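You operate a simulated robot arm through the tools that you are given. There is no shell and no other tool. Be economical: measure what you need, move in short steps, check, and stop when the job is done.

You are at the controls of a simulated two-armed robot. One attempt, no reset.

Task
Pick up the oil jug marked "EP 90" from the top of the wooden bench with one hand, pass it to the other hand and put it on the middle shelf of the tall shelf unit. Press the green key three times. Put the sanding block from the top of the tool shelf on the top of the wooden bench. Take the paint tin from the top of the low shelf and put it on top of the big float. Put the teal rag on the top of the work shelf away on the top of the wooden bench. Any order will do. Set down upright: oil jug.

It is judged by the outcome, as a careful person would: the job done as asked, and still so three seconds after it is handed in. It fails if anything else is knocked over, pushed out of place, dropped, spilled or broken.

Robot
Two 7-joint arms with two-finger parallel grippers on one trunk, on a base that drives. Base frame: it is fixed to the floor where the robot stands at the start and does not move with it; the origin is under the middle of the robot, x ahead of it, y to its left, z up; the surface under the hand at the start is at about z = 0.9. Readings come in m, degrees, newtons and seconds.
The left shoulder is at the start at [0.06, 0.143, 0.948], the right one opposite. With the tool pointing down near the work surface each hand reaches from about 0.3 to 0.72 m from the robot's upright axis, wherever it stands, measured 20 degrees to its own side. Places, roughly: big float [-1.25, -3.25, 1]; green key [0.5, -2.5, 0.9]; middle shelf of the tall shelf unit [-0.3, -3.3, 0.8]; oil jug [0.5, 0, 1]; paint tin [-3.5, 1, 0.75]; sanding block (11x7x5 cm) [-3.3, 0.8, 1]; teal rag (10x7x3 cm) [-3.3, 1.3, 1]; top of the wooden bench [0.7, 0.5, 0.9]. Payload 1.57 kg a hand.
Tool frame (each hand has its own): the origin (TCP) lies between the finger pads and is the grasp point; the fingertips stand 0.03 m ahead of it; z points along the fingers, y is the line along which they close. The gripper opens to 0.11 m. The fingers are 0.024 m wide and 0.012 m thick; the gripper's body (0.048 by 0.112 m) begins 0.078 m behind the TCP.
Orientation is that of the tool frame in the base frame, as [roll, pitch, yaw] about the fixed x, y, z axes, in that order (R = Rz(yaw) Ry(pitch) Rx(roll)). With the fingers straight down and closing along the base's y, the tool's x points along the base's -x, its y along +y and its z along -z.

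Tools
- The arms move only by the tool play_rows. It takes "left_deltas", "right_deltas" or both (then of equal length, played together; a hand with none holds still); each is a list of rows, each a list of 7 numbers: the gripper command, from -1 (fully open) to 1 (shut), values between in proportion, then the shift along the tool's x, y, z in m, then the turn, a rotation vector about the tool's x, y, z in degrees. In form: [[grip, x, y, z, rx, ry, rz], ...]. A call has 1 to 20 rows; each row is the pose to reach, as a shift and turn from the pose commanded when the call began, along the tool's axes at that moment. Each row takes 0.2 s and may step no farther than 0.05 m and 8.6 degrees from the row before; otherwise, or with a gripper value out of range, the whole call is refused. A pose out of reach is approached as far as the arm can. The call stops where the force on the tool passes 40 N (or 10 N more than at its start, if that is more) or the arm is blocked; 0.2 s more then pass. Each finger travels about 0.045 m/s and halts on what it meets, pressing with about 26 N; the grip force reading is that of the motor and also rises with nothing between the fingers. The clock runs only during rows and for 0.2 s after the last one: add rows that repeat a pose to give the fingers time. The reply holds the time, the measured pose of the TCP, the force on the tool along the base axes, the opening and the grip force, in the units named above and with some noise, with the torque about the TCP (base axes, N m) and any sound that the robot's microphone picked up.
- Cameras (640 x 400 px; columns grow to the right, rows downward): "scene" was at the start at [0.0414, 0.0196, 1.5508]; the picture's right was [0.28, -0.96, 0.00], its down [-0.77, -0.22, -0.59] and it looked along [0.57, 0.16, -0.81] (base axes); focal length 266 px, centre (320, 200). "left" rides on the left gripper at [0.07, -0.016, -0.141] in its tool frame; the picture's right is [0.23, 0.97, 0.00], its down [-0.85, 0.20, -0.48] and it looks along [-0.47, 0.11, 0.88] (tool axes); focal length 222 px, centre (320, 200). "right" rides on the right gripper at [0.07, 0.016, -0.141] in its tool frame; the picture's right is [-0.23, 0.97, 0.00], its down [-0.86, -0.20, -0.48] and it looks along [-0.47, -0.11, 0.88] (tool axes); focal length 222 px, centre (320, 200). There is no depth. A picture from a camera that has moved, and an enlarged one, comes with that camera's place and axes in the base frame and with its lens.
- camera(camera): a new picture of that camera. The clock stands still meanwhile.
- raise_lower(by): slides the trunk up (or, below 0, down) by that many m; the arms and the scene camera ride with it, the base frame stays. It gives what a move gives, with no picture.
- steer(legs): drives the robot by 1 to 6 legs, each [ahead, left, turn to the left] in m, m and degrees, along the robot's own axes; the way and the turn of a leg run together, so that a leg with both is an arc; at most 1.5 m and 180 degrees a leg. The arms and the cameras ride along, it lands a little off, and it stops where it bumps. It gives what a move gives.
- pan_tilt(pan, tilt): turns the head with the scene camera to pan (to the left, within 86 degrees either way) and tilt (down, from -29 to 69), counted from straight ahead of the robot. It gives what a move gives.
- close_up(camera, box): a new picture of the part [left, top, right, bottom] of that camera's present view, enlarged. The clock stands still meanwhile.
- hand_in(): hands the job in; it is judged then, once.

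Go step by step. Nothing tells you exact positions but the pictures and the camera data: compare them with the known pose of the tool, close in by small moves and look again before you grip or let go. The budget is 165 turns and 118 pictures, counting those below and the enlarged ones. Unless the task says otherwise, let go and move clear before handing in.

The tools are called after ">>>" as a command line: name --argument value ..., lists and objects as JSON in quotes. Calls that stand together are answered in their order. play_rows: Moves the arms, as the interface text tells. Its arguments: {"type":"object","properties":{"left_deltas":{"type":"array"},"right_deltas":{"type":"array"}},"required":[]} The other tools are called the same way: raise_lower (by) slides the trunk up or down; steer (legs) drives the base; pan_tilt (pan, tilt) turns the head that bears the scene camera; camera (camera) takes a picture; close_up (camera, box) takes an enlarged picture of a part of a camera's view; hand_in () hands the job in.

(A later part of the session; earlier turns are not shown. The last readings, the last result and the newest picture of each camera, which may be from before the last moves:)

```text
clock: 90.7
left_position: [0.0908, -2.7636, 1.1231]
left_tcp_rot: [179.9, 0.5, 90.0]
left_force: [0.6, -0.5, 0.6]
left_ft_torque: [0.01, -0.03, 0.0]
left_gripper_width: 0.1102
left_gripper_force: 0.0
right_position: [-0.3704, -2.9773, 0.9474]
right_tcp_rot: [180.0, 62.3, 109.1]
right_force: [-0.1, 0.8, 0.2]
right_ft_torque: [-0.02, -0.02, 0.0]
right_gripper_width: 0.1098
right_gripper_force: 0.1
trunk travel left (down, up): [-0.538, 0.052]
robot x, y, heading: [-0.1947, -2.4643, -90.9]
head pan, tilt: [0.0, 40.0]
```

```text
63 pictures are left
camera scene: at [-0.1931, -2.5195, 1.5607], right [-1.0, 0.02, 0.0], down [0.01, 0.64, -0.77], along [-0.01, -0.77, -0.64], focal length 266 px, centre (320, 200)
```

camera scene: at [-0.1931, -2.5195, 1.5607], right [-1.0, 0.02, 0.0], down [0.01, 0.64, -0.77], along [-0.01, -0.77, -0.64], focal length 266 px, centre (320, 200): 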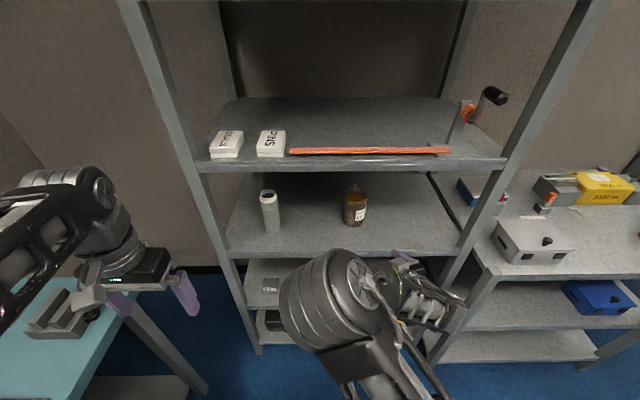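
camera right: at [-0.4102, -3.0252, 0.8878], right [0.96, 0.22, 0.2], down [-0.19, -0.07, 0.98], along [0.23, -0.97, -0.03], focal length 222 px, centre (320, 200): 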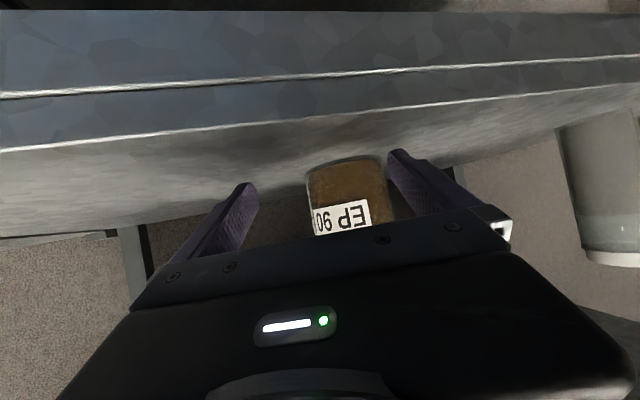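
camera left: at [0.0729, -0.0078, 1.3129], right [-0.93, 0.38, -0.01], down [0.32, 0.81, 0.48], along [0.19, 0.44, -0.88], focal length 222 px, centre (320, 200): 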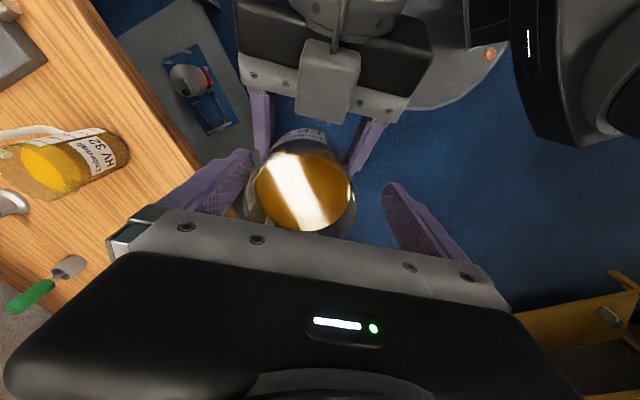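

The jug is done and everything on the shelves is in place. Next is the green key: I'll step back to clear, turn to face the teal bench and look.

>>> steer --legs '[[-0.08, -0.3, 0], [0, 0, 91]]'

>>> pan_tilt --pan 0 --tilt 35

>>> camera --camera "scene"

```text
clock: 96.7
left_position: [-0.2071, -2.0846, 1.1227]
left_tcp_rot: [179.9, 0.4, -177.9]
left_force: [-0.1, -0.5, -0.1]
left_ft_torque: [0.0, 0.0, -0.02]
left_gripper_width: 0.1098
left_gripper_force: 0.1
right_position: [0.024, -2.5341, 0.9477]
right_tcp_rot: [180.0, 62.3, -158.7]
right_force: [-0.2, 0.5, -0.7]
right_ft_torque: [0.03, 0.02, 0.05]
right_gripper_width: 0.1098
right_gripper_force: 0.1
trunk travel left (down, up): [-0.538, 0.052]
robot x, y, heading: [-0.4975, -2.3765, 1.2]
head pan, tilt: [0.0, 40.0]
```

```text
clock: 97.4
left_position: [-0.2064, -2.0828, 1.1227]
left_tcp_rot: [179.8, 0.6, -178.0]
left_force: [-0.3, -0.6, 0.3]
left_ft_torque: [-0.02, 0.04, 0.03]
left_gripper_width: 0.1101
left_gripper_force: 0.1
right_position: [0.0238, -2.5348, 0.9471]
right_tcp_rot: [180.0, 62.3, -158.7]
right_force: [-0.3, 0.0, 0.0]
right_ft_torque: [0.01, 0.0, 0.0]
right_gripper_width: 0.11
right_gripper_force: 0.1
trunk travel left (down, up): [-0.538, 0.052]
robot x, y, heading: [-0.4979, -2.3749, 1.4]
head pan, tilt: [0.0, 35.0]
```

```text
62 pictures are left
camera scene: at [-0.4373, -2.378, 1.5683], right [0.02, -1.0, 0.0], down [-0.57, -0.01, -0.82], along [0.82, 0.02, -0.57], focal length 266 px, centre (320, 200)
```

scene: 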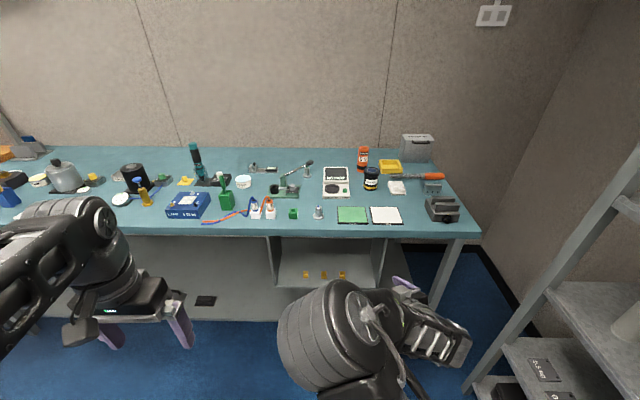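

>>> close_up --camera "scene" --box '[240, 150, 420, 240]'

```text
3.56 times, centred on (330, 195) of scene
camera zoom: at [-0.4373, -2.378, 1.5683], right [0.02, -1.0, 0.0], down [-0.57, -0.01, -0.82], along [0.82, 0.02, -0.57], focal length 945 px, centre (284, 218)
```

zoom: 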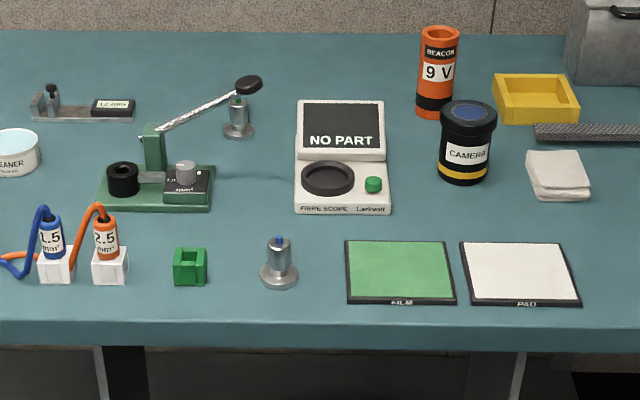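

The green key is the button on the "FIBRE SCOPE" unit, near (0.58, -2.467). I'll turn the right hand to point down with fingers shut, raise it, and move up to the bench.

>>> play_rows --right_deltas '[[-1, -0.008, 0, -0.004, 0, 7.8, 0], [-0.6, -0.016, 0, -0.008, 0, 15.6, 0], [-0.2, -0.024, 0, -0.012, 0, 23.4, 0], [0.2, -0.032, 0, -0.016, 0, 31.2, 0], [0.6, -0.04, 0, -0.02, 0, 39, 0], [1, -0.046, 0, -0.024, 0, 46.8, 0], [1, -0.053, 0, -0.028, 0, 54.6, 0], [1, -0.053, 0, -0.028, 0, 62.3, 0], [1, -0.053, 0, -0.028, 0, 62.3, 0]]'

>>> raise_lower --by 0.05

>>> steer --legs '[[0.25, 0.08, -1.4]]'

>>> camera --camera "scene"

```text
clock: 99.4
left_position: [-0.2081, -2.0833, 1.124]
left_tcp_rot: [179.9, 0.4, -177.9]
left_force: [-0.9, 0.6, 0.3]
left_ft_torque: [0.01, 0.0, 0.0]
left_gripper_width: 0.1102
left_gripper_force: 0.1
right_position: [0.0232, -2.5348, 1.0086]
right_tcp_rot: [179.9, 0.1, -158.7]
right_force: [0.1, -0.2, -0.1]
right_ft_torque: [0.0, 0.05, -0.02]
right_gripper_width: 0.0
right_gripper_force: 21.3
trunk travel left (down, up): [-0.538, 0.052]
robot x, y, heading: [-0.4976, -2.3781, 1.3]
head pan, tilt: [0.0, 35.0]
```

```text
clock: 100.3
left_position: [-0.2069, -2.085, 1.1739]
left_tcp_rot: [179.9, 0.6, -177.9]
left_force: [0.4, 0.5, 0.4]
left_ft_torque: [0.02, 0.0, 0.01]
left_gripper_width: 0.1101
left_gripper_force: 0.0
right_position: [0.0249, -2.5349, 1.0574]
right_tcp_rot: [-180.0, 0.0, -158.6]
right_force: [0.0, -0.1, -0.9]
right_ft_torque: [-0.04, -0.01, -0.01]
right_gripper_width: 0.0
right_gripper_force: 21.2
trunk travel left (down, up): [-0.588, 0.002]
robot x, y, heading: [-0.4957, -2.3756, 1.4]
head pan, tilt: [0.0, 35.0]
```

```text
clock: 102.2
left_position: [0.0413, -2.0074, 1.173]
left_tcp_rot: [179.8, 0.5, -179.2]
left_force: [0.3, 0.4, 0.5]
left_ft_torque: [-0.01, 0.05, 0.01]
left_gripper_width: 0.1101
left_gripper_force: 0.0
right_position: [0.2618, -2.4655, 1.0568]
right_tcp_rot: [179.9, 0.0, -160.1]
right_force: [0.2, 0.0, -0.3]
right_ft_torque: [-0.01, -0.01, 0.02]
right_gripper_width: 0.0
right_gripper_force: 21.0
trunk travel left (down, up): [-0.588, 0.002]
robot x, y, heading: [-0.2552, -2.2931, -0.1]
head pan, tilt: [0.0, 35.0]
```

```text
60 pictures are left
camera scene: at [-0.1955, -2.2963, 1.6182], right [0.0, -1.0, 0.0], down [-0.57, 0.0, -0.82], along [0.82, 0.0, -0.57], focal length 266 px, centre (320, 200)
```

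scene: 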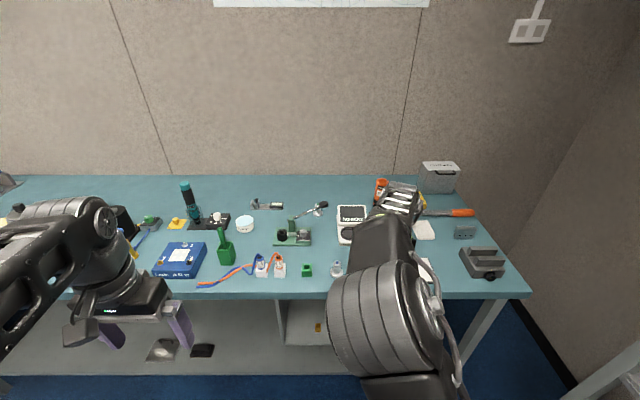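

The path is clear. I'll drive ahead 0.2 m and use the right wrist camera to locate the key.

>>> steer --legs '[[0.2, 0, 0]]'

>>> camera --camera "right"

```text
clock: 103.7
left_position: [0.2401, -2.0084, 1.1735]
left_tcp_rot: [179.9, 0.5, -179.4]
left_force: [0.1, -0.2, -0.3]
left_ft_torque: [0.01, 0.03, 0.0]
left_gripper_width: 0.11
left_gripper_force: 0.1
right_position: [0.459, -2.4653, 1.0574]
right_tcp_rot: [180.0, 0.0, -160.1]
right_force: [0.9, -0.4, 0.4]
right_ft_torque: [0.03, 0.0, -0.02]
right_gripper_width: 0.0
right_gripper_force: 21.1
trunk travel left (down, up): [-0.588, 0.002]
robot x, y, heading: [-0.0589, -2.2952, 0.0]
head pan, tilt: [0.0, 35.0]
```

```text
59 pictures are left
camera right: at [0.3883, -2.4749, 1.199], right [-0.12, 0.99, 0.0], down [0.87, 0.1, 0.48], along [0.47, 0.06, -0.88], focal length 222 px, centre (320, 200)
```

right: 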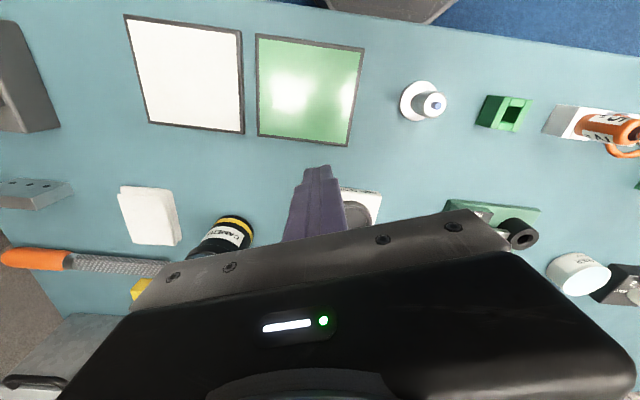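

The key is hidden behind my own fingers. I'll shift the hand left and forward for a clear view of it.

>>> play_rows --right_deltas '[[1, -0.025, 0.012, 0, 0, 0, 0], [1, -0.05, 0.024, 0, 0, 0, 0], [1, -0.077, 0.036, 0, 0, 0, 0], [1, -0.077, 0.036, 0, 0, 0, 0]]'

>>> camera --camera "right"

>>> pan_tilt --pan -10 --tilt 45

>>> camera --camera "scene"

```text
clock: 104.7
left_position: [0.2359, -2.0094, 1.1728]
left_tcp_rot: [180.0, 0.4, -179.2]
left_force: [0.4, -0.7, 0.1]
left_ft_torque: [-0.02, -0.02, 0.02]
left_gripper_width: 0.11
left_gripper_force: 0.2
right_position: [0.5172, -2.4058, 1.06]
right_tcp_rot: [-180.0, 0.2, -160.1]
right_force: [0.4, -1.4, 0.7]
right_ft_torque: [0.01, -0.03, -0.02]
right_gripper_width: 0.0001
right_gripper_force: 21.2
trunk travel left (down, up): [-0.588, 0.002]
robot x, y, heading: [-0.0582, -2.2961, -0.3]
head pan, tilt: [0.0, 35.0]
```

```text
58 pictures are left
camera right: at [0.4466, -2.4149, 1.2008], right [-0.12, 0.99, 0.0], down [0.87, 0.1, 0.48], along [0.48, 0.06, -0.88], focal length 222 px, centre (320, 200)
```

right: 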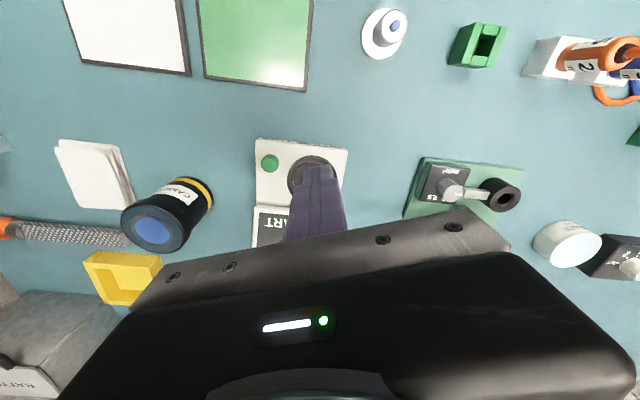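

```text
clock: 105.5
left_position: [0.2373, -2.0094, 1.173]
left_tcp_rot: [179.9, 0.5, -179.3]
left_force: [0.0, -0.5, 1.0]
left_ft_torque: [0.0, -0.01, -0.02]
left_gripper_width: 0.11
left_gripper_force: 0.1
right_position: [0.5177, -2.4069, 1.0585]
right_tcp_rot: [-179.9, 0.0, -160.2]
right_force: [0.2, -0.1, -0.1]
right_ft_torque: [0.0, 0.02, 0.04]
right_gripper_width: 0.0
right_gripper_force: 21.5
trunk travel left (down, up): [-0.588, 0.002]
robot x, y, heading: [-0.0602, -2.2961, -0.2]
head pan, tilt: [-10.0, 45.0]
```

```text
57 pictures are left
camera scene: at [-0.0073, -2.3114, 1.6035], right [-0.18, -0.98, 0.0], down [-0.7, 0.12, -0.71], along [0.7, -0.12, -0.71], focal length 266 px, centre (320, 200)
```

scene: 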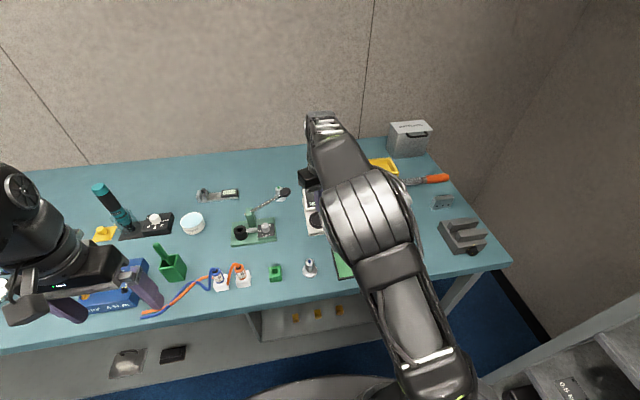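

Both views put the key at (0.543, -2.464, z ≈ 0.94). I'll move over it and down to just above.

>>> play_rows --right_deltas '[[1, -0.002, -0.03, 0, 0, 0, 0], [1, -0.0043, -0.0623, 0, 0, 0, 0], [1, -0.0043, -0.0623, 0.03, 0, 0, 0], [1, -0.0043, -0.0623, 0.06, 0, 0, 0], [1, -0.0043, -0.0623, 0.06, 0, 0, 0]]'

>>> camera --camera "right"

```text
clock: 106.7
left_position: [0.238, -2.0086, 1.1737]
left_tcp_rot: [179.9, 0.5, -179.3]
left_force: [-0.1, 1.6, -0.3]
left_ft_torque: [-0.01, 0.0, -0.03]
left_gripper_width: 0.1099
left_gripper_force: 0.0
right_position: [0.5444, -2.4642, 0.9978]
right_tcp_rot: [-180.0, 0.0, -160.2]
right_force: [-0.3, 0.7, 0.3]
right_ft_torque: [0.02, 0.02, 0.01]
right_gripper_width: 0.0
right_gripper_force: 21.6
trunk travel left (down, up): [-0.588, 0.002]
robot x, y, heading: [-0.0596, -2.2961, -0.4]
head pan, tilt: [-10.0, 45.0]
```

```text
56 pictures are left
camera right: at [0.4744, -2.473, 1.1393], right [-0.12, 0.99, 0.0], down [0.87, 0.1, 0.48], along [0.48, 0.06, -0.88], focal length 222 px, centre (320, 200)
```

right: 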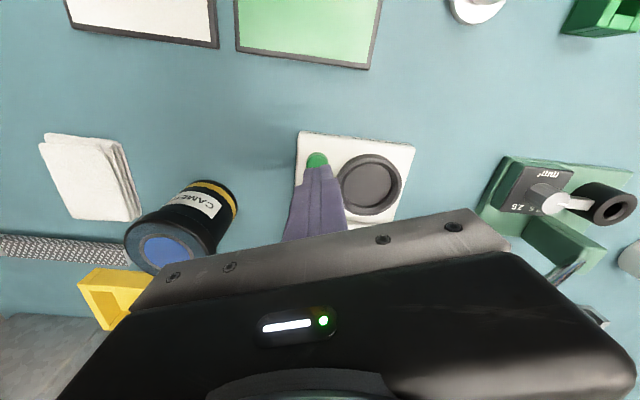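

The key is about 6 mm nearer than the tips. I'll correct that and make a first slow press, watching force and sound.

>>> play_rows --right_deltas '[[1, 0.006, 0, 0.01, 0, 0, 0], [1, 0.006, 0, 0.018, 0, 0, 0], [1, 0.006, 0, 0.022, 0, 0, 0], [1, 0.006, 0, 0.026, 0, 0, 0], [1, 0.006, 0, 0.03, 0, 0, 0], [1, 0.006, 0, 0.034, 0, 0, 0], [1, 0.006, 0, 0.034, 0, 0, 0]]'

>>> close_up --camera "right" --box '[240, 100, 440, 225]'

```text
clock: 108.3
left_position: [0.238, -2.0096, 1.1744]
left_tcp_rot: [179.9, 0.4, -179.3]
left_force: [0.6, -0.3, 0.5]
left_ft_torque: [-0.01, 0.03, 0.03]
left_gripper_width: 0.1099
left_gripper_force: 0.1
right_position: [0.5368, -2.4656, 0.9641]
right_tcp_rot: [-179.9, 0.1, -160.1]
right_force: [0.9, 0.6, 2.2]
right_ft_torque: [0.02, -0.03, -0.01]
right_gripper_width: 0.0
right_gripper_force: 21.4
trunk travel left (down, up): [-0.588, 0.002]
robot x, y, heading: [-0.0604, -2.2964, -0.2]
head pan, tilt: [-10.0, 45.0]
heard: click
```

```text
3.20 times, centred on (340, 162) of right
camera zoom: at [0.4668, -2.4748, 1.1054], right [-0.12, 0.99, 0.0], down [0.87, 0.1, 0.48], along [0.48, 0.06, -0.88], focal length 711 px, centre (256, 320)
```

zoom: 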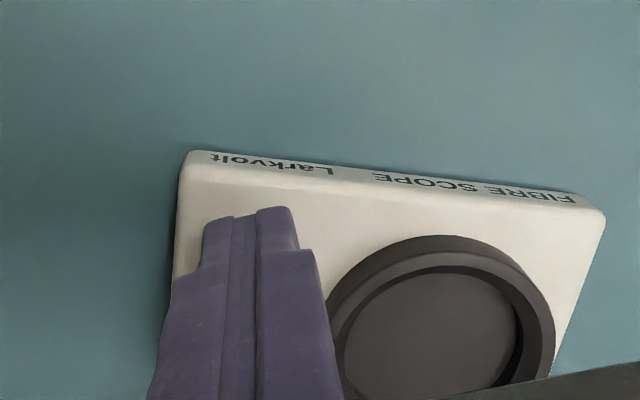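

One click, so that's press 1. I'll lift, press again, and count the clicks.

>>> play_rows --right_deltas '[[1, 0, 0, -0.01, 0, 0, 0], [1, 0, 0, -0.018, 0, 0, 0], [1, 0, 0, -0.018, 0, 0, 0], [1, 0, 0, -0.008, 0, 0, 0], [1, 0, 0, -0.004, 0, 0, 0], [1, 0, 0, 0, 0, 0, 0], [1, 0, 0, 0, 0, 0, 0]]'

```text
clock: 109.9
left_position: [0.2376, -2.0088, 1.1726]
left_tcp_rot: [179.9, 0.5, -179.3]
left_force: [0.3, -0.7, 0.6]
left_ft_torque: [0.01, 0.0, 0.04]
left_gripper_width: 0.11
left_gripper_force: 0.1
right_position: [0.5382, -2.4657, 0.9641]
right_tcp_rot: [180.0, 0.1, -160.1]
right_force: [0.5, 0.6, 1.4]
right_ft_torque: [-0.03, -0.04, -0.01]
right_gripper_width: 0.0001
right_gripper_force: 21.5
trunk travel left (down, up): [-0.588, 0.002]
robot x, y, heading: [-0.0608, -2.2981, 0.1]
head pan, tilt: [-10.0, 45.0]
heard: click
```

Second click. One more press, then rise clear.

>>> play_rows --right_deltas '[[1, 0, 0, -0.01, 0, 0, 0], [1, 0, 0, -0.018, 0, 0, 0], [1, 0, 0, -0.018, 0, 0, 0], [1, 0, 0, -0.008, 0, 0, 0], [1, 0, 0, -0.004, 0, 0, 0], [1, 0, 0, 0, 0, 0, 0], [1, 0, 0, 0, 0, 0, 0]]'

>>> play_rows --right_deltas '[[1, 0, 0, -0.02, 0, 0, 0], [1, 0, 0, -0.06, 0, 0, 0], [1, 0, 0, -0.09, 0, 0, 0], [1, 0, 0, -0.09, 0, 0, 0]]'

>>> camera --camera "right"

```text
clock: 111.5
left_position: [0.2374, -2.0083, 1.1731]
left_tcp_rot: [179.9, 0.4, -179.3]
left_force: [0.6, 0.0, 0.7]
left_ft_torque: [-0.03, 0.03, 0.01]
left_gripper_width: 0.1098
left_gripper_force: 0.1
right_position: [0.5372, -2.4651, 0.9639]
right_tcp_rot: [179.9, 0.1, -160.1]
right_force: [0.6, 0.9, 1.7]
right_ft_torque: [0.04, 0.0, 0.0]
right_gripper_width: 0.0003
right_gripper_force: 21.5
trunk travel left (down, up): [-0.588, 0.002]
robot x, y, heading: [-0.0575, -2.2989, -0.3]
head pan, tilt: [-10.0, 45.0]
heard: click
```

```text
clock: 112.5
left_position: [0.2384, -2.0089, 1.1731]
left_tcp_rot: [179.9, 0.5, -179.3]
left_force: [-1.3, 0.3, -0.4]
left_ft_torque: [0.0, 0.0, -0.03]
left_gripper_width: 0.1099
left_gripper_force: 0.2
right_position: [0.5376, -2.467, 1.0548]
right_tcp_rot: [179.9, 0.1, -160.1]
right_force: [0.3, 0.3, 0.8]
right_ft_torque: [0.0, 0.02, 0.0]
right_gripper_width: 0.0
right_gripper_force: 21.6
trunk travel left (down, up): [-0.588, 0.002]
robot x, y, heading: [-0.0584, -2.2936, -0.1]
head pan, tilt: [-10.0, 45.0]
```

```text
54 pictures are left
camera right: at [0.4673, -2.4761, 1.1964], right [-0.12, 0.99, 0.0], down [0.87, 0.1, 0.48], along [0.48, 0.06, -0.88], focal length 222 px, centre (320, 200)
```

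right: 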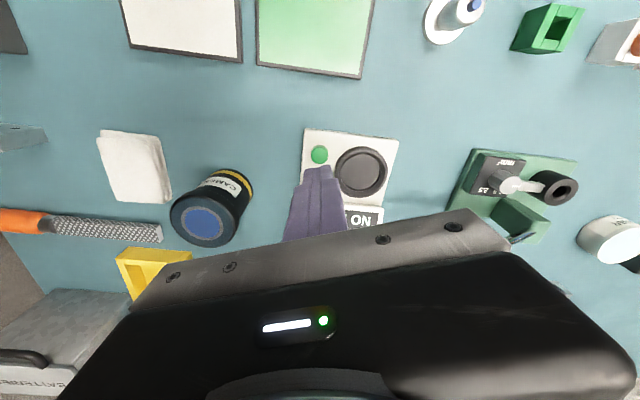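

Three clicks were heard, so the key is done. I'll back away, tuck the right arm and look toward the low shelf with the float and the rest of the room.

>>> steer --legs '[[-0.45, 0, 0]]'

>>> play_rows --right_deltas '[[0, 0.04, -0.01, -0.02, 0, 0, -5], [-0.5, 0.08, -0.02, -0.04, 0, 0, -10], [-1, 0.12, -0.03, -0.05, 0, 0, -15], [-1, 0.16, -0.04, -0.05, 0, 0, -20], [-1, 0.2, -0.05, -0.05, 0, 0, -20], [-1, 0.2, -0.05, -0.05, 0, 0, -20]]'

>>> steer --legs '[[0, 0, 90], [0, 0, 89]]'

>>> pan_tilt --pan 45 --tilt 25

>>> camera --camera "scene"

>>> pan_tilt --pan -30 --tilt 20

>>> camera --camera "scene"

```text
clock: 115.2
left_position: [-0.2097, -2.0077, 1.1745]
left_tcp_rot: [179.8, 0.6, -179.1]
left_force: [-1.2, -0.4, -0.1]
left_ft_torque: [-0.02, 0.0, -0.02]
left_gripper_width: 0.1102
left_gripper_force: 0.1
right_position: [0.0912, -2.4639, 1.0558]
right_tcp_rot: [-179.9, 0.1, -159.9]
right_force: [0.2, -0.3, -0.4]
right_ft_torque: [-0.01, -0.03, -0.01]
right_gripper_width: 0.0
right_gripper_force: 21.1
trunk travel left (down, up): [-0.588, 0.002]
robot x, y, heading: [-0.5051, -2.293, 0.1]
head pan, tilt: [-10.0, 45.0]
```

```text
clock: 116.6
left_position: [-0.2092, -2.0079, 1.1728]
left_tcp_rot: [179.9, 0.5, -179.1]
left_force: [-0.1, 1.0, 1.0]
left_ft_torque: [-0.02, 0.01, -0.01]
left_gripper_width: 0.1098
left_gripper_force: 0.2
right_position: [-0.0774, -2.58, 1.1056]
right_tcp_rot: [180.0, 0.0, -139.8]
right_force: [-0.1, 0.4, -0.8]
right_ft_torque: [0.03, 0.0, 0.01]
right_gripper_width: 0.1099
right_gripper_force: 0.0
trunk travel left (down, up): [-0.588, 0.002]
robot x, y, heading: [-0.5043, -2.2948, 0.2]
head pan, tilt: [-10.0, 45.0]
```

```text
clock: 124.6
left_position: [-0.7955, -2.5869, 1.1739]
left_tcp_rot: [179.9, 0.5, 1.5]
left_force: [0.6, 0.5, -0.4]
left_ft_torque: [0.01, 0.01, 0.01]
left_gripper_width: 0.11
left_gripper_force: 0.1
right_position: [-0.9336, -2.0161, 1.1049]
right_tcp_rot: [-180.0, -0.1, 40.8]
right_force: [1.0, 0.4, -0.3]
right_ft_torque: [-0.04, 0.04, 0.01]
right_gripper_width: 0.1098
right_gripper_force: 0.0
trunk travel left (down, up): [-0.588, 0.002]
robot x, y, heading: [-0.5048, -2.2985, -179.4]
head pan, tilt: [-10.0, 45.0]
```

```text
clock: 125.9
left_position: [-0.7964, -2.5874, 1.1739]
left_tcp_rot: [179.9, 0.6, 1.5]
left_force: [0.5, 0.0, -0.6]
left_ft_torque: [-0.03, -0.02, -0.01]
left_gripper_width: 0.1102
left_gripper_force: 0.1
right_position: [-0.9343, -2.0164, 1.1038]
right_tcp_rot: [-179.9, 0.0, 40.6]
right_force: [0.9, 0.2, 0.2]
right_ft_torque: [0.01, 0.01, 0.0]
right_gripper_width: 0.1101
right_gripper_force: 0.0
trunk travel left (down, up): [-0.588, 0.002]
robot x, y, heading: [-0.5066, -2.2973, -179.2]
head pan, tilt: [45.0, 25.0]
```

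```text
53 pictures are left
camera scene: at [-0.5385, -2.3622, 1.634], right [-0.71, 0.7, 0.0], down [0.3, 0.3, -0.91], along [-0.63, -0.65, -0.42], focal length 266 px, centre (320, 200)
```

scene: 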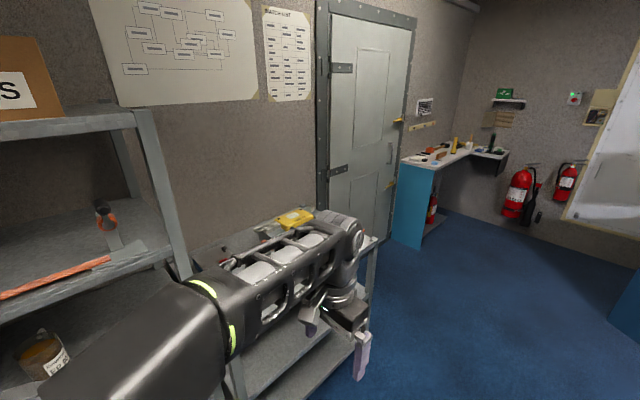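

```text
clock: 127.3
left_position: [-0.7962, -2.5876, 1.1736]
left_tcp_rot: [179.9, 0.5, 1.6]
left_force: [0.3, -0.5, -0.4]
left_ft_torque: [0.02, 0.01, -0.02]
left_gripper_width: 0.1097
left_gripper_force: 0.0
right_position: [-0.9347, -2.0161, 1.1053]
right_tcp_rot: [179.9, 0.0, 40.7]
right_force: [0.1, -0.6, 0.6]
right_ft_torque: [-0.01, -0.02, 0.01]
right_gripper_width: 0.11
right_gripper_force: 0.2
trunk travel left (down, up): [-0.588, 0.002]
robot x, y, heading: [-0.5046, -2.2979, -179.3]
head pan, tilt: [-30.0, 20.0]
```

```text
52 pictures are left
camera scene: at [-0.5552, -2.2508, 1.6421], right [0.49, 0.87, 0.0], down [0.3, -0.17, -0.94], along [-0.82, 0.46, -0.34], focal length 266 px, centre (320, 200)
```

scene: 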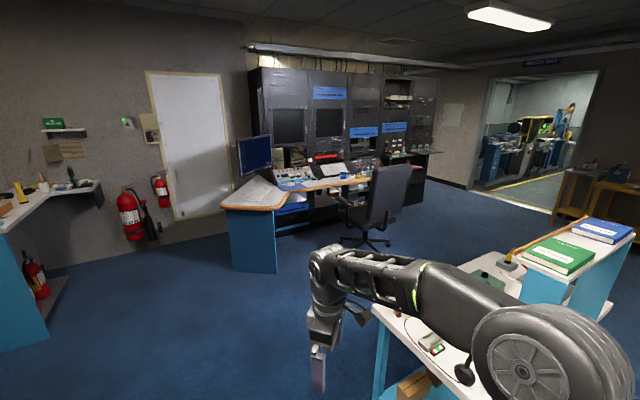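

The room layout is clear: there's a wide gap between the blue cabinet and the desk. I'll drive ahead to x ≈ -1.25 and look left at the low shelf to find the big float.

>>> steer --legs '[[0.5, 0, 0]]'

>>> pan_tilt --pan 84 --tilt 35

>>> camera --camera "scene"

```text
clock: 130.3
left_position: [-1.2964, -2.5919, 1.1732]
left_tcp_rot: [179.9, 0.5, 1.3]
left_force: [-0.4, -0.1, 0.8]
left_ft_torque: [0.01, -0.02, 0.02]
left_gripper_width: 0.1101
left_gripper_force: 0.1
right_position: [-1.4312, -2.019, 1.1054]
right_tcp_rot: [-180.0, 0.0, 40.4]
right_force: [-0.1, 0.2, 0.1]
right_ft_torque: [0.01, -0.03, 0.01]
right_gripper_width: 0.1101
right_gripper_force: 0.1
trunk travel left (down, up): [-0.588, 0.002]
robot x, y, heading: [-1.0058, -2.3001, -179.7]
head pan, tilt: [-30.0, 20.0]
```

```text
clock: 132.2
left_position: [-1.2948, -2.591, 1.1722]
left_tcp_rot: [179.8, 0.6, 1.3]
left_force: [0.3, 0.3, 0.1]
left_ft_torque: [0.02, -0.03, 0.03]
left_gripper_width: 0.11
left_gripper_force: 0.1
right_position: [-1.4325, -2.0201, 1.1047]
right_tcp_rot: [-180.0, 0.0, 40.5]
right_force: [0.0, -0.4, -0.4]
right_ft_torque: [0.02, 0.02, -0.03]
right_gripper_width: 0.1099
right_gripper_force: 0.0
trunk travel left (down, up): [-0.588, 0.002]
robot x, y, heading: [-1.0011, -2.3003, -179.7]
head pan, tilt: [84.0, 35.0]
```

```text
51 pictures are left
camera scene: at [-0.9809, -2.3888, 1.6183], right [-1.0, 0.1, 0.0], down [0.06, 0.57, -0.82], along [-0.08, -0.82, -0.57], focal length 266 px, centre (320, 200)
```

scene: 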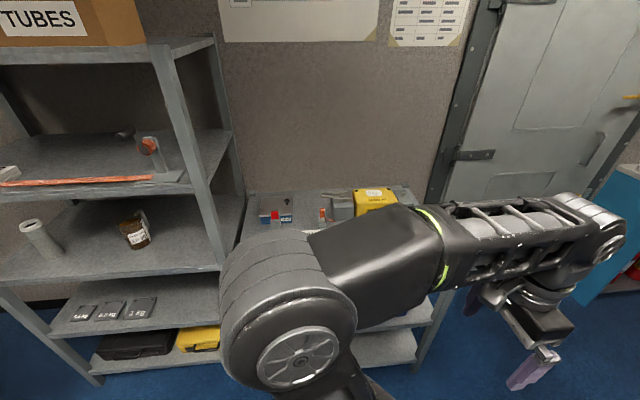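

The float is hidden behind my arm, so I'll inspect it on the way back. Now I'll head for the paint tin area via x ≈ -1.85.

>>> steer --legs '[[0.85, 0, 0], [0, 0, -90], [1.2, 0, 0], [0.9, 0, 0]]'

>>> pan_tilt --pan 35 --tilt 20

>>> camera --camera "scene"

```text
clock: 150.6
left_position: [-2.1541, 0.1023, 1.1724]
left_tcp_rot: [179.8, 0.4, -88.7]
left_force: [0.3, -0.1, -0.1]
left_ft_torque: [-0.01, 0.03, 0.0]
left_gripper_width: 0.1101
left_gripper_force: 0.2
right_position: [-1.5819, 0.2386, 1.1052]
right_tcp_rot: [180.0, 0.0, -49.5]
right_force: [-0.4, 0.9, 0.0]
right_ft_torque: [0.02, 0.03, 0.0]
right_gripper_width: 0.11
right_gripper_force: 0.0
trunk travel left (down, up): [-0.588, 0.002]
robot x, y, heading: [-1.8608, -0.1902, 90.3]
head pan, tilt: [84.0, 35.0]
```

```text
clock: 151.7
left_position: [-2.1541, 0.1018, 1.173]
left_tcp_rot: [179.8, 0.4, -88.7]
left_force: [-0.4, -0.2, 0.9]
left_ft_torque: [0.0, 0.01, 0.0]
left_gripper_width: 0.1102
left_gripper_force: 0.1
right_position: [-1.5821, 0.2382, 1.1051]
right_tcp_rot: [-179.9, 0.0, -49.5]
right_force: [0.2, -0.1, 0.2]
right_ft_torque: [0.04, 0.02, 0.0]
right_gripper_width: 0.1102
right_gripper_force: 0.1
trunk travel left (down, up): [-0.588, 0.002]
robot x, y, heading: [-1.8634, -0.1952, 90.6]
head pan, tilt: [35.0, 20.0]
```

```text
50 pictures are left
camera scene: at [-1.9164, -0.1448, 1.6421], right [0.81, 0.58, 0.0], down [0.2, -0.28, -0.94], along [-0.55, 0.77, -0.34], focal length 266 px, centre (320, 200)
```

scene: 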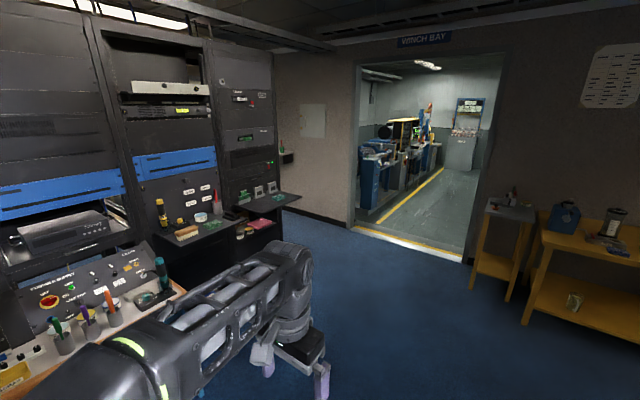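

The racks on the left carry small shelves with tools. I'll enlarge that area.

>>> close_up --camera "scene" --box '[140, 160, 320, 272]'

```text
3.56 times, centred on (230, 216) of scene
camera zoom: at [-1.9164, -0.1448, 1.6421], right [0.81, 0.58, 0.0], down [0.2, -0.28, -0.94], along [-0.55, 0.77, -0.34], focal length 945 px, centre (640, 143)
```

zoom: 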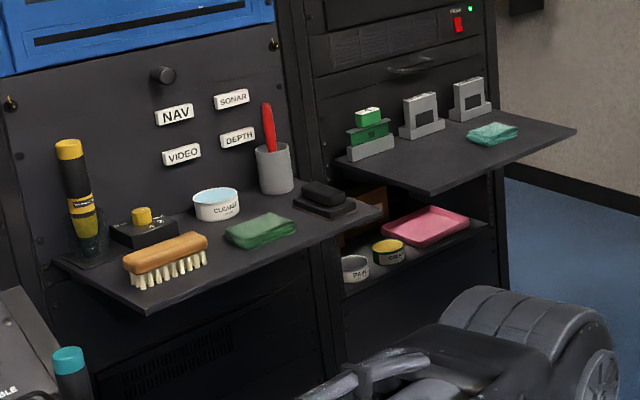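

The sanding block (black) is on the tool shelf near (-3.3, 0.8), the teal rag on the work shelf near (-3.3, 1.25), and the "PAINT" tin on the low shelf below. I'll drive north, turn to face the racks and look again.

>>> steer --legs '[[1.22, 0, 0], [0, 0, 90], [0.35, 0, 0]]'

>>> pan_tilt --pan 0 --tilt 35

>>> camera --camera "scene"

```text
clock: 163.7
left_position: [-2.5066, 0.7265, 1.1736]
left_tcp_rot: [179.7, 0.4, 2.9]
left_force: [-1.1, 0.3, -0.5]
left_ft_torque: [0.0, -0.03, -0.04]
left_gripper_width: 0.1104
left_gripper_force: 0.0
right_position: [-2.6566, 1.2948, 1.1053]
right_tcp_rot: [-180.0, 0.0, 41.9]
right_force: [-0.5, 0.9, -0.4]
right_ft_torque: [-0.01, -0.01, 0.0]
right_gripper_width: 0.11
right_gripper_force: 0.0
trunk travel left (down, up): [-0.588, 0.002]
robot x, y, heading: [-2.2191, 1.0251, -177.9]
head pan, tilt: [35.0, 20.0]
```

```text
clock: 164.7
left_position: [-2.5057, 0.7266, 1.1724]
left_tcp_rot: [179.9, 0.6, 2.9]
left_force: [0.1, -0.2, -0.7]
left_ft_torque: [-0.03, 0.01, 0.0]
left_gripper_width: 0.1102
left_gripper_force: 0.0
right_position: [-2.6555, 1.2952, 1.1041]
right_tcp_rot: [180.0, 0.1, 42.1]
right_force: [-0.5, -0.7, 0.1]
right_ft_torque: [0.02, 0.01, -0.02]
right_gripper_width: 0.1098
right_gripper_force: 0.0
trunk travel left (down, up): [-0.588, 0.002]
robot x, y, heading: [-2.2204, 1.0247, -178.0]
head pan, tilt: [0.0, 35.0]
```

```text
48 pictures are left
camera scene: at [-2.2779, 1.0223, 1.6183], right [-0.04, 1.0, 0.0], down [0.57, 0.02, -0.82], along [-0.82, -0.03, -0.57], focal length 266 px, centre (320, 200)
```

scene: 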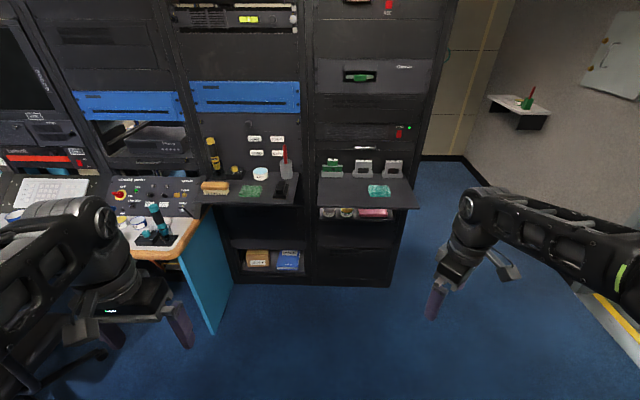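

I'll drive up so both items are within reach and look through the wrist cameras.

>>> steer --legs '[[0.5, 0, -2]]'

>>> play_rows --left_deltas '[[-1, -0.04, 0.02, 0, 0, 0, 0], [-1, -0.08, 0.04, 0, 0, 0, 0], [-1, -0.12, 0.06, 0, 0, 0, 0], [-1, -0.16, 0.075, 0, 0, 0, 0], [-1, -0.16, 0.075, 0, 0, 0, 0]]' --right_deltas '[[-1, 0, 0, -0.01, 0, 0, 8], [-1, 0, 0, -0.02, 0, 0, 16], [-1, 0, 0, -0.03, 0, 0, 24], [-1, 0, 0, -0.03, 0, 0, 32], [-1, 0, 0, -0.03, 0, 0, 40]]'

>>> camera --camera "left"

>>> camera --camera "right"

```text
clock: 167.6
left_position: [-3.0074, 0.7275, 1.1747]
left_tcp_rot: [179.8, 0.5, 1.0]
left_force: [0.3, -0.1, -1.0]
left_ft_torque: [0.02, -0.02, -0.01]
left_gripper_width: 0.11
left_gripper_force: 0.1
right_position: [-3.1405, 1.2999, 1.104]
right_tcp_rot: [-180.0, 0.0, 40.1]
right_force: [0.0, 0.5, 0.0]
right_ft_torque: [0.0, 0.0, -0.01]
right_gripper_width: 0.1102
right_gripper_force: 0.1
trunk travel left (down, up): [-0.588, 0.002]
robot x, y, heading: [-2.713, 1.016, -179.8]
head pan, tilt: [0.0, 35.0]
```

```text
clock: 168.8
left_position: [-3.1433, 0.6488, 1.2013]
left_tcp_rot: [179.8, 3.5, 2.3]
left_force: [-1.0, -1.4, -0.8]
left_ft_torque: [0.19, -0.06, 0.0]
left_gripper_width: 0.1101
left_gripper_force: 0.1
left hand out of reach, approached as far as the arm can: row 4
right_position: [-3.1437, 1.2932, 1.1345]
right_tcp_rot: [-179.7, -0.1, 0.1]
right_force: [-1.4, -2.0, 0.9]
right_ft_torque: [0.22, -0.1, 0.0]
right_gripper_width: 0.1102
right_gripper_force: 0.0
trunk travel left (down, up): [-0.588, 0.002]
robot x, y, heading: [-2.7085, 1.0175, -180.0]
head pan, tilt: [0.0, 35.0]
```

```text
47 pictures are left
camera left: at [-3.0651, 0.6678, 1.3386], right [0.27, -0.96, -0.01], down [-0.81, -0.23, 0.53], along [-0.51, -0.13, -0.85], focal length 222 px, centre (320, 200)
```

left: 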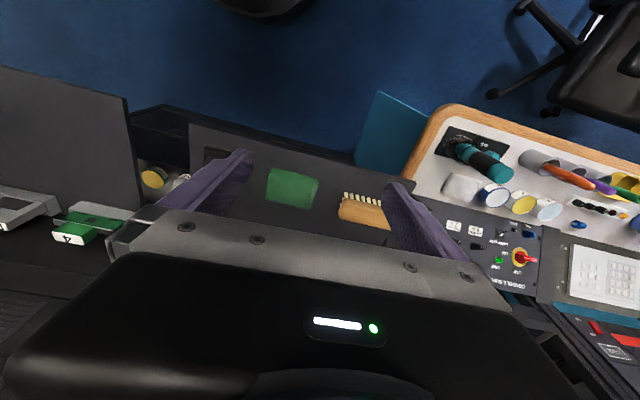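

```text
46 pictures are left
camera right: at [-3.0732, 1.2755, 1.2774], right [-0.23, -0.97, -0.01], down [-0.86, 0.19, 0.48], along [-0.46, 0.11, -0.88], focal length 222 px, centre (320, 200)
```

right: 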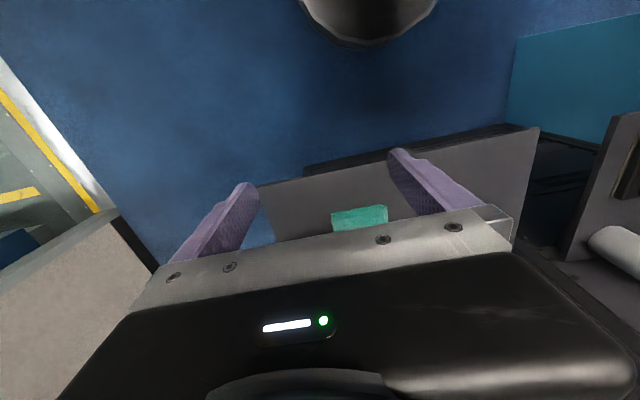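

I moved the left hand the wrong way in y (the tool's y axis points to -y here), but there was no contact. I'll take a closer look at both items with the head camera.

>>> pan_tilt --pan 0 --tilt 45

>>> close_up --camera "scene" --box '[180, 80, 460, 255]'

```text
clock: 169.5
left_position: [-3.1398, 0.6579, 1.2072]
left_tcp_rot: [179.4, 3.9, 2.1]
left_force: [0.0, 0.3, 0.4]
left_ft_torque: [-0.01, 0.05, 0.0]
left_gripper_width: 0.1101
left_gripper_force: 0.1
right_position: [-3.1391, 1.3014, 1.135]
right_tcp_rot: [179.9, 0.1, 0.3]
right_force: [-0.3, 0.0, 0.0]
right_ft_torque: [-0.01, 0.02, 0.01]
right_gripper_width: 0.1097
right_gripper_force: 0.0
trunk travel left (down, up): [-0.588, 0.002]
robot x, y, heading: [-2.7169, 1.0188, -180.0]
head pan, tilt: [0.0, 45.0]
```

```text
2.29 times, centred on (320, 168) of scene
camera zoom: at [-2.7632, 1.0171, 1.6035], right [0.0, 1.0, 0.0], down [0.71, 0.0, -0.71], along [-0.71, 0.0, -0.71], focal length 607 px, centre (320, 274)
```

zoom: 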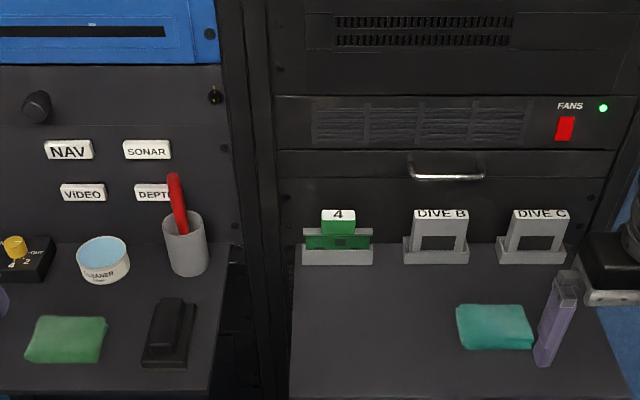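

The block is at (-3.262, 0.821) with its long side along x; the rag is at (-3.298, 1.254) with its long side along y. I'll bring the left hand over the block, closing across y, and turn the right hand 90° to close across x over the rag.

>>> play_rows --left_deltas '[[-1, 0, -0.02, 0.02, 0, 0, 0], [-1, 0, -0.04, 0.045, 0, 0, 0], [-1, -0.01, -0.06, 0.07, 0, 0, 0], [-1, -0.03, -0.08, 0.08, 0, 0, 0], [-1, -0.05, -0.1, 0.08, 0, 0, 0], [-1, -0.07, -0.12, 0.08, 0, 0, 0], [-1, -0.09, -0.14, 0.08, 0, 0, 0], [-1, -0.11, -0.155, 0.08, 0, 0, 0], [-1, -0.122, -0.163, 0.08, 0, 0, 0], [-1, -0.122, -0.163, 0.08, 0, 0, 0], [-1, -0.122, -0.163, 0.08, 0, 0, 0], [-1, -0.122, -0.163, 0.08, 0, 0, 0]]' --right_deltas '[[-1, 0, 0, 0, 0, 0, 8], [-1, 0, 0, 0, 0, 0, 16], [-1, 0, 0, 0, 0, 0, 24], [-1, 0, 0, 0, 0, 0, 32], [-1, 0, 0, 0, 0, 0, 40], [-1, 0, 0, 0, 0, 0, 48], [-1, 0, 0, 0, 0, 0, 56], [-1, 0, 0, 0, 0, 0, 64], [-1, 0, 0, 0, 0, 0, 72], [-1, 0, 0, 0, 0, 0, 80], [-1, 0, 0, 0, 0, 0, 86], [-1, 0, 0, 0, 0, 0, 86]]'

>>> camera --camera "left"

>>> camera --camera "scene"

```text
clock: 172.1
left_position: [-3.2848, 0.8147, 1.0941]
left_tcp_rot: [179.7, 0.7, 1.0]
left_force: [0.4, -0.6, 0.9]
left_ft_torque: [0.0, 0.0, 0.02]
left_gripper_width: 0.1098
left_gripper_force: 0.0
left hand out of reach, approached as far as the arm can: row 9, 10, 11, 12
right_position: [-3.1396, 1.3017, 1.1343]
right_tcp_rot: [-180.0, 0.0, -85.9]
right_force: [0.4, 0.0, -0.8]
right_ft_torque: [-0.01, 0.05, -0.02]
right_gripper_width: 0.1101
right_gripper_force: 0.0
trunk travel left (down, up): [-0.588, 0.002]
robot x, y, heading: [-2.7166, 1.0156, -179.7]
head pan, tilt: [0.0, 45.0]
```

```text
44 pictures are left
camera left: at [-3.2139, 0.8324, 1.235], right [0.24, -0.97, 0.0], down [-0.85, -0.21, 0.49], along [-0.47, -0.12, -0.87], focal length 222 px, centre (320, 200)
```

left: 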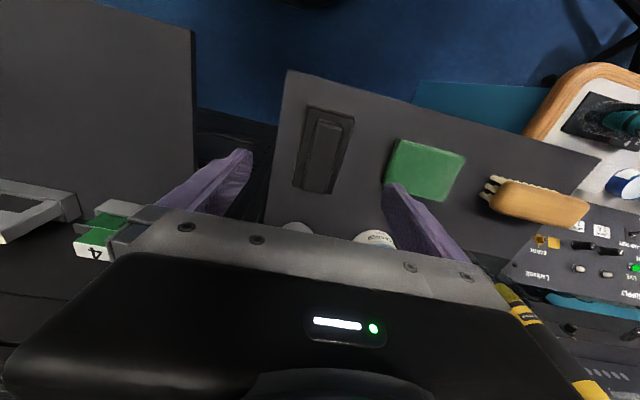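

```text
43 pictures are left
camera scene: at [-2.7637, 1.0157, 1.6035], right [0.0, 1.0, 0.0], down [0.71, 0.0, -0.71], along [-0.71, 0.0, -0.71], focal length 266 px, centre (320, 200)
```

scene: 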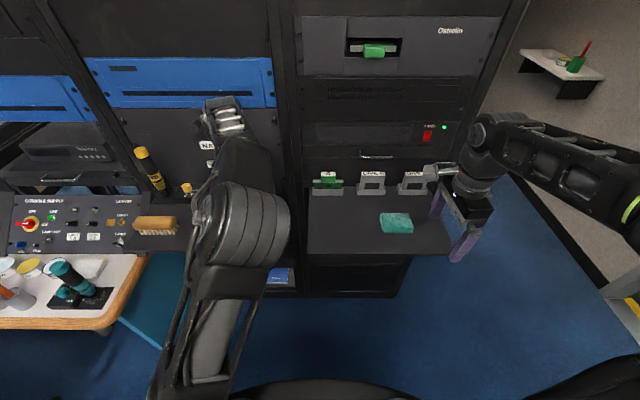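

The block is aligned under the left hand, so I'll descend on it most of the way. The right hand goes over the rag.

>>> play_rows --left_deltas '[[-1, 0, 0.003, 0.01, 0, 0, 0], [-1, 0, 0.003, 0.025, 0, 0, 0], [-1, 0, 0.003, 0.04, 0, 0, 0], [-1, 0, 0.003, 0.055, 0, 0, 0], [-1, 0, 0.003, 0.07, 0, 0, 0], [-1, 0, 0.003, 0.085, 0, 0, 0], [-1, 0, 0.003, 0.09, 0, 0, 0]]' --right_deltas '[[-1, 0.005, 0.02, 0.02, 0, 0, 0], [-1, 0.012, 0.05, 0.045, 0, 0, 0], [-1, 0.019, 0.08, 0.045, 0, 0, 0], [-1, 0.026, 0.11, 0.045, 0, 0, 0], [-1, 0.033, 0.14, 0.045, 0, 0, 0], [-1, 0.037, 0.161, 0.045, 0, 0, 0], [-1, 0.037, 0.161, 0.045, 0, 0, 0]]'

>>> camera --camera "left"

>>> camera --camera "right"

```text
clock: 173.7
left_position: [-3.2828, 0.8158, 1.0098]
left_tcp_rot: [179.7, 0.6, 1.0]
left_force: [-0.3, 0.3, -0.6]
left_ft_torque: [0.03, 0.01, 0.02]
left_gripper_width: 0.11
left_gripper_force: 0.1
left hand out of reach, approached as far as the arm can: row 6, 7
right_position: [-3.2969, 1.2498, 1.0897]
right_tcp_rot: [179.9, 0.0, -85.9]
right_force: [-1.1, 0.3, 0.0]
right_ft_torque: [-0.02, 0.0, 0.05]
right_gripper_width: 0.1102
right_gripper_force: 0.2
trunk travel left (down, up): [-0.588, 0.002]
robot x, y, heading: [-2.7118, 1.0188, -179.6]
head pan, tilt: [0.0, 45.0]
```

```text
42 pictures are left
camera left: at [-3.212, 0.8343, 1.1505], right [0.24, -0.97, 0.0], down [-0.85, -0.21, 0.49], along [-0.47, -0.12, -0.87], focal length 222 px, centre (320, 200)
```

left: 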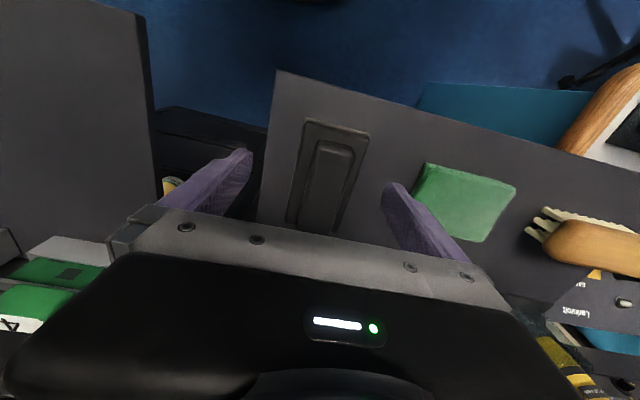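

```text
41 pictures are left
camera right: at [-3.3076, 1.1792, 1.2317], right [-0.99, 0.16, 0.0], down [0.14, 0.87, 0.48], along [0.07, 0.47, -0.88], focal length 222 px, centre (320, 200)
```

right: 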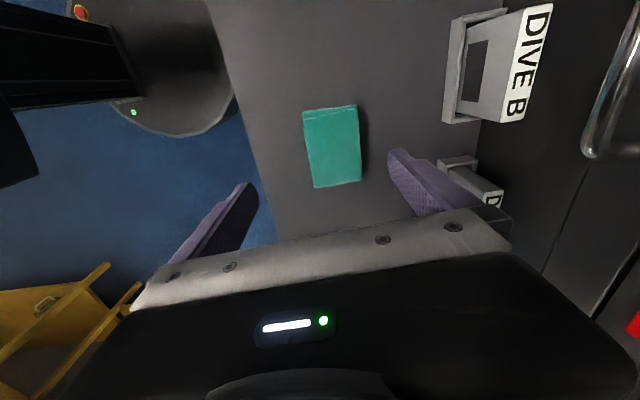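

The block needs an 8 mm shift along the tool's +y, then a bit further down. The rag is about 1.6 cm toward the rack from the right TCP. I'll correct both and descend further.

>>> play_rows --left_deltas '[[-1, 0.005, 0.005, 0, 0, 0, 0], [-1, 0.006, 0.01, 0.004, 0, 0, 0], [-1, 0.006, 0.01, 0.008, 0, 0, 0], [-1, 0.006, 0.01, 0.014, 0, 0, 0], [-1, 0.006, 0.01, 0.014, 0, 0, 0]]' --right_deltas '[[-1, 0, 0.016, 0.01, 0, 0, 0], [-1, 0, 0.016, 0.03, 0, 0, 0], [-1, 0, 0.016, 0.05, 0, 0, 0], [-1, 0, 0.016, 0.07, 0, 0, 0], [-1, 0, 0.016, 0.08, 0, 0, 0]]'

>>> camera --camera "left"

>>> camera --camera "right"

```text
clock: 174.9
left_position: [-3.276, 0.8063, 0.9965]
left_tcp_rot: [179.9, 0.5, 1.0]
left_force: [-0.7, -0.7, -0.2]
left_ft_torque: [-0.03, 0.01, 0.03]
left_gripper_width: 0.11
left_gripper_force: 0.1
right_position: [-3.3137, 1.251, 1.0096]
right_tcp_rot: [179.8, 0.0, -85.8]
right_force: [-0.2, 0.2, 0.0]
right_ft_torque: [-0.03, -0.02, -0.05]
right_gripper_width: 0.1102
right_gripper_force: 0.1
trunk travel left (down, up): [-0.588, 0.002]
robot x, y, heading: [-2.7133, 1.0203, -179.9]
head pan, tilt: [0.0, 45.0]
```

```text
40 pictures are left
camera left: at [-3.2052, 0.8256, 1.1366], right [0.24, -0.97, 0.0], down [-0.85, -0.21, 0.49], along [-0.47, -0.12, -0.87], focal length 222 px, centre (320, 200)
```

left: 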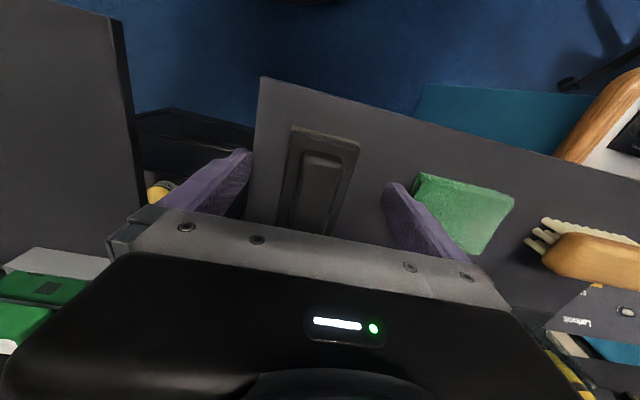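

```text
39 pictures are left
camera right: at [-3.3238, 1.1799, 1.1522], right [-0.99, 0.16, 0.0], down [0.14, 0.87, 0.48], along [0.07, 0.47, -0.88], focal length 222 px, centre (320, 200)
```

right: 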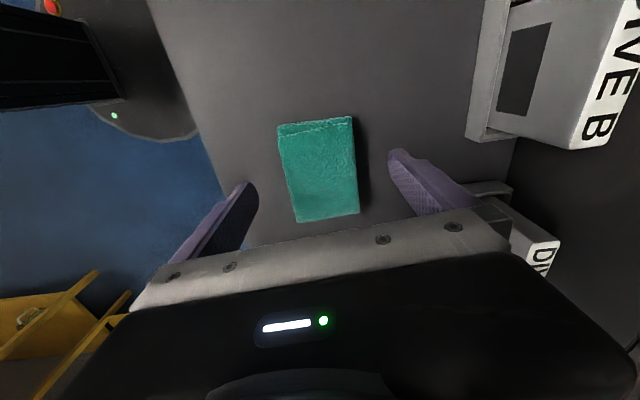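

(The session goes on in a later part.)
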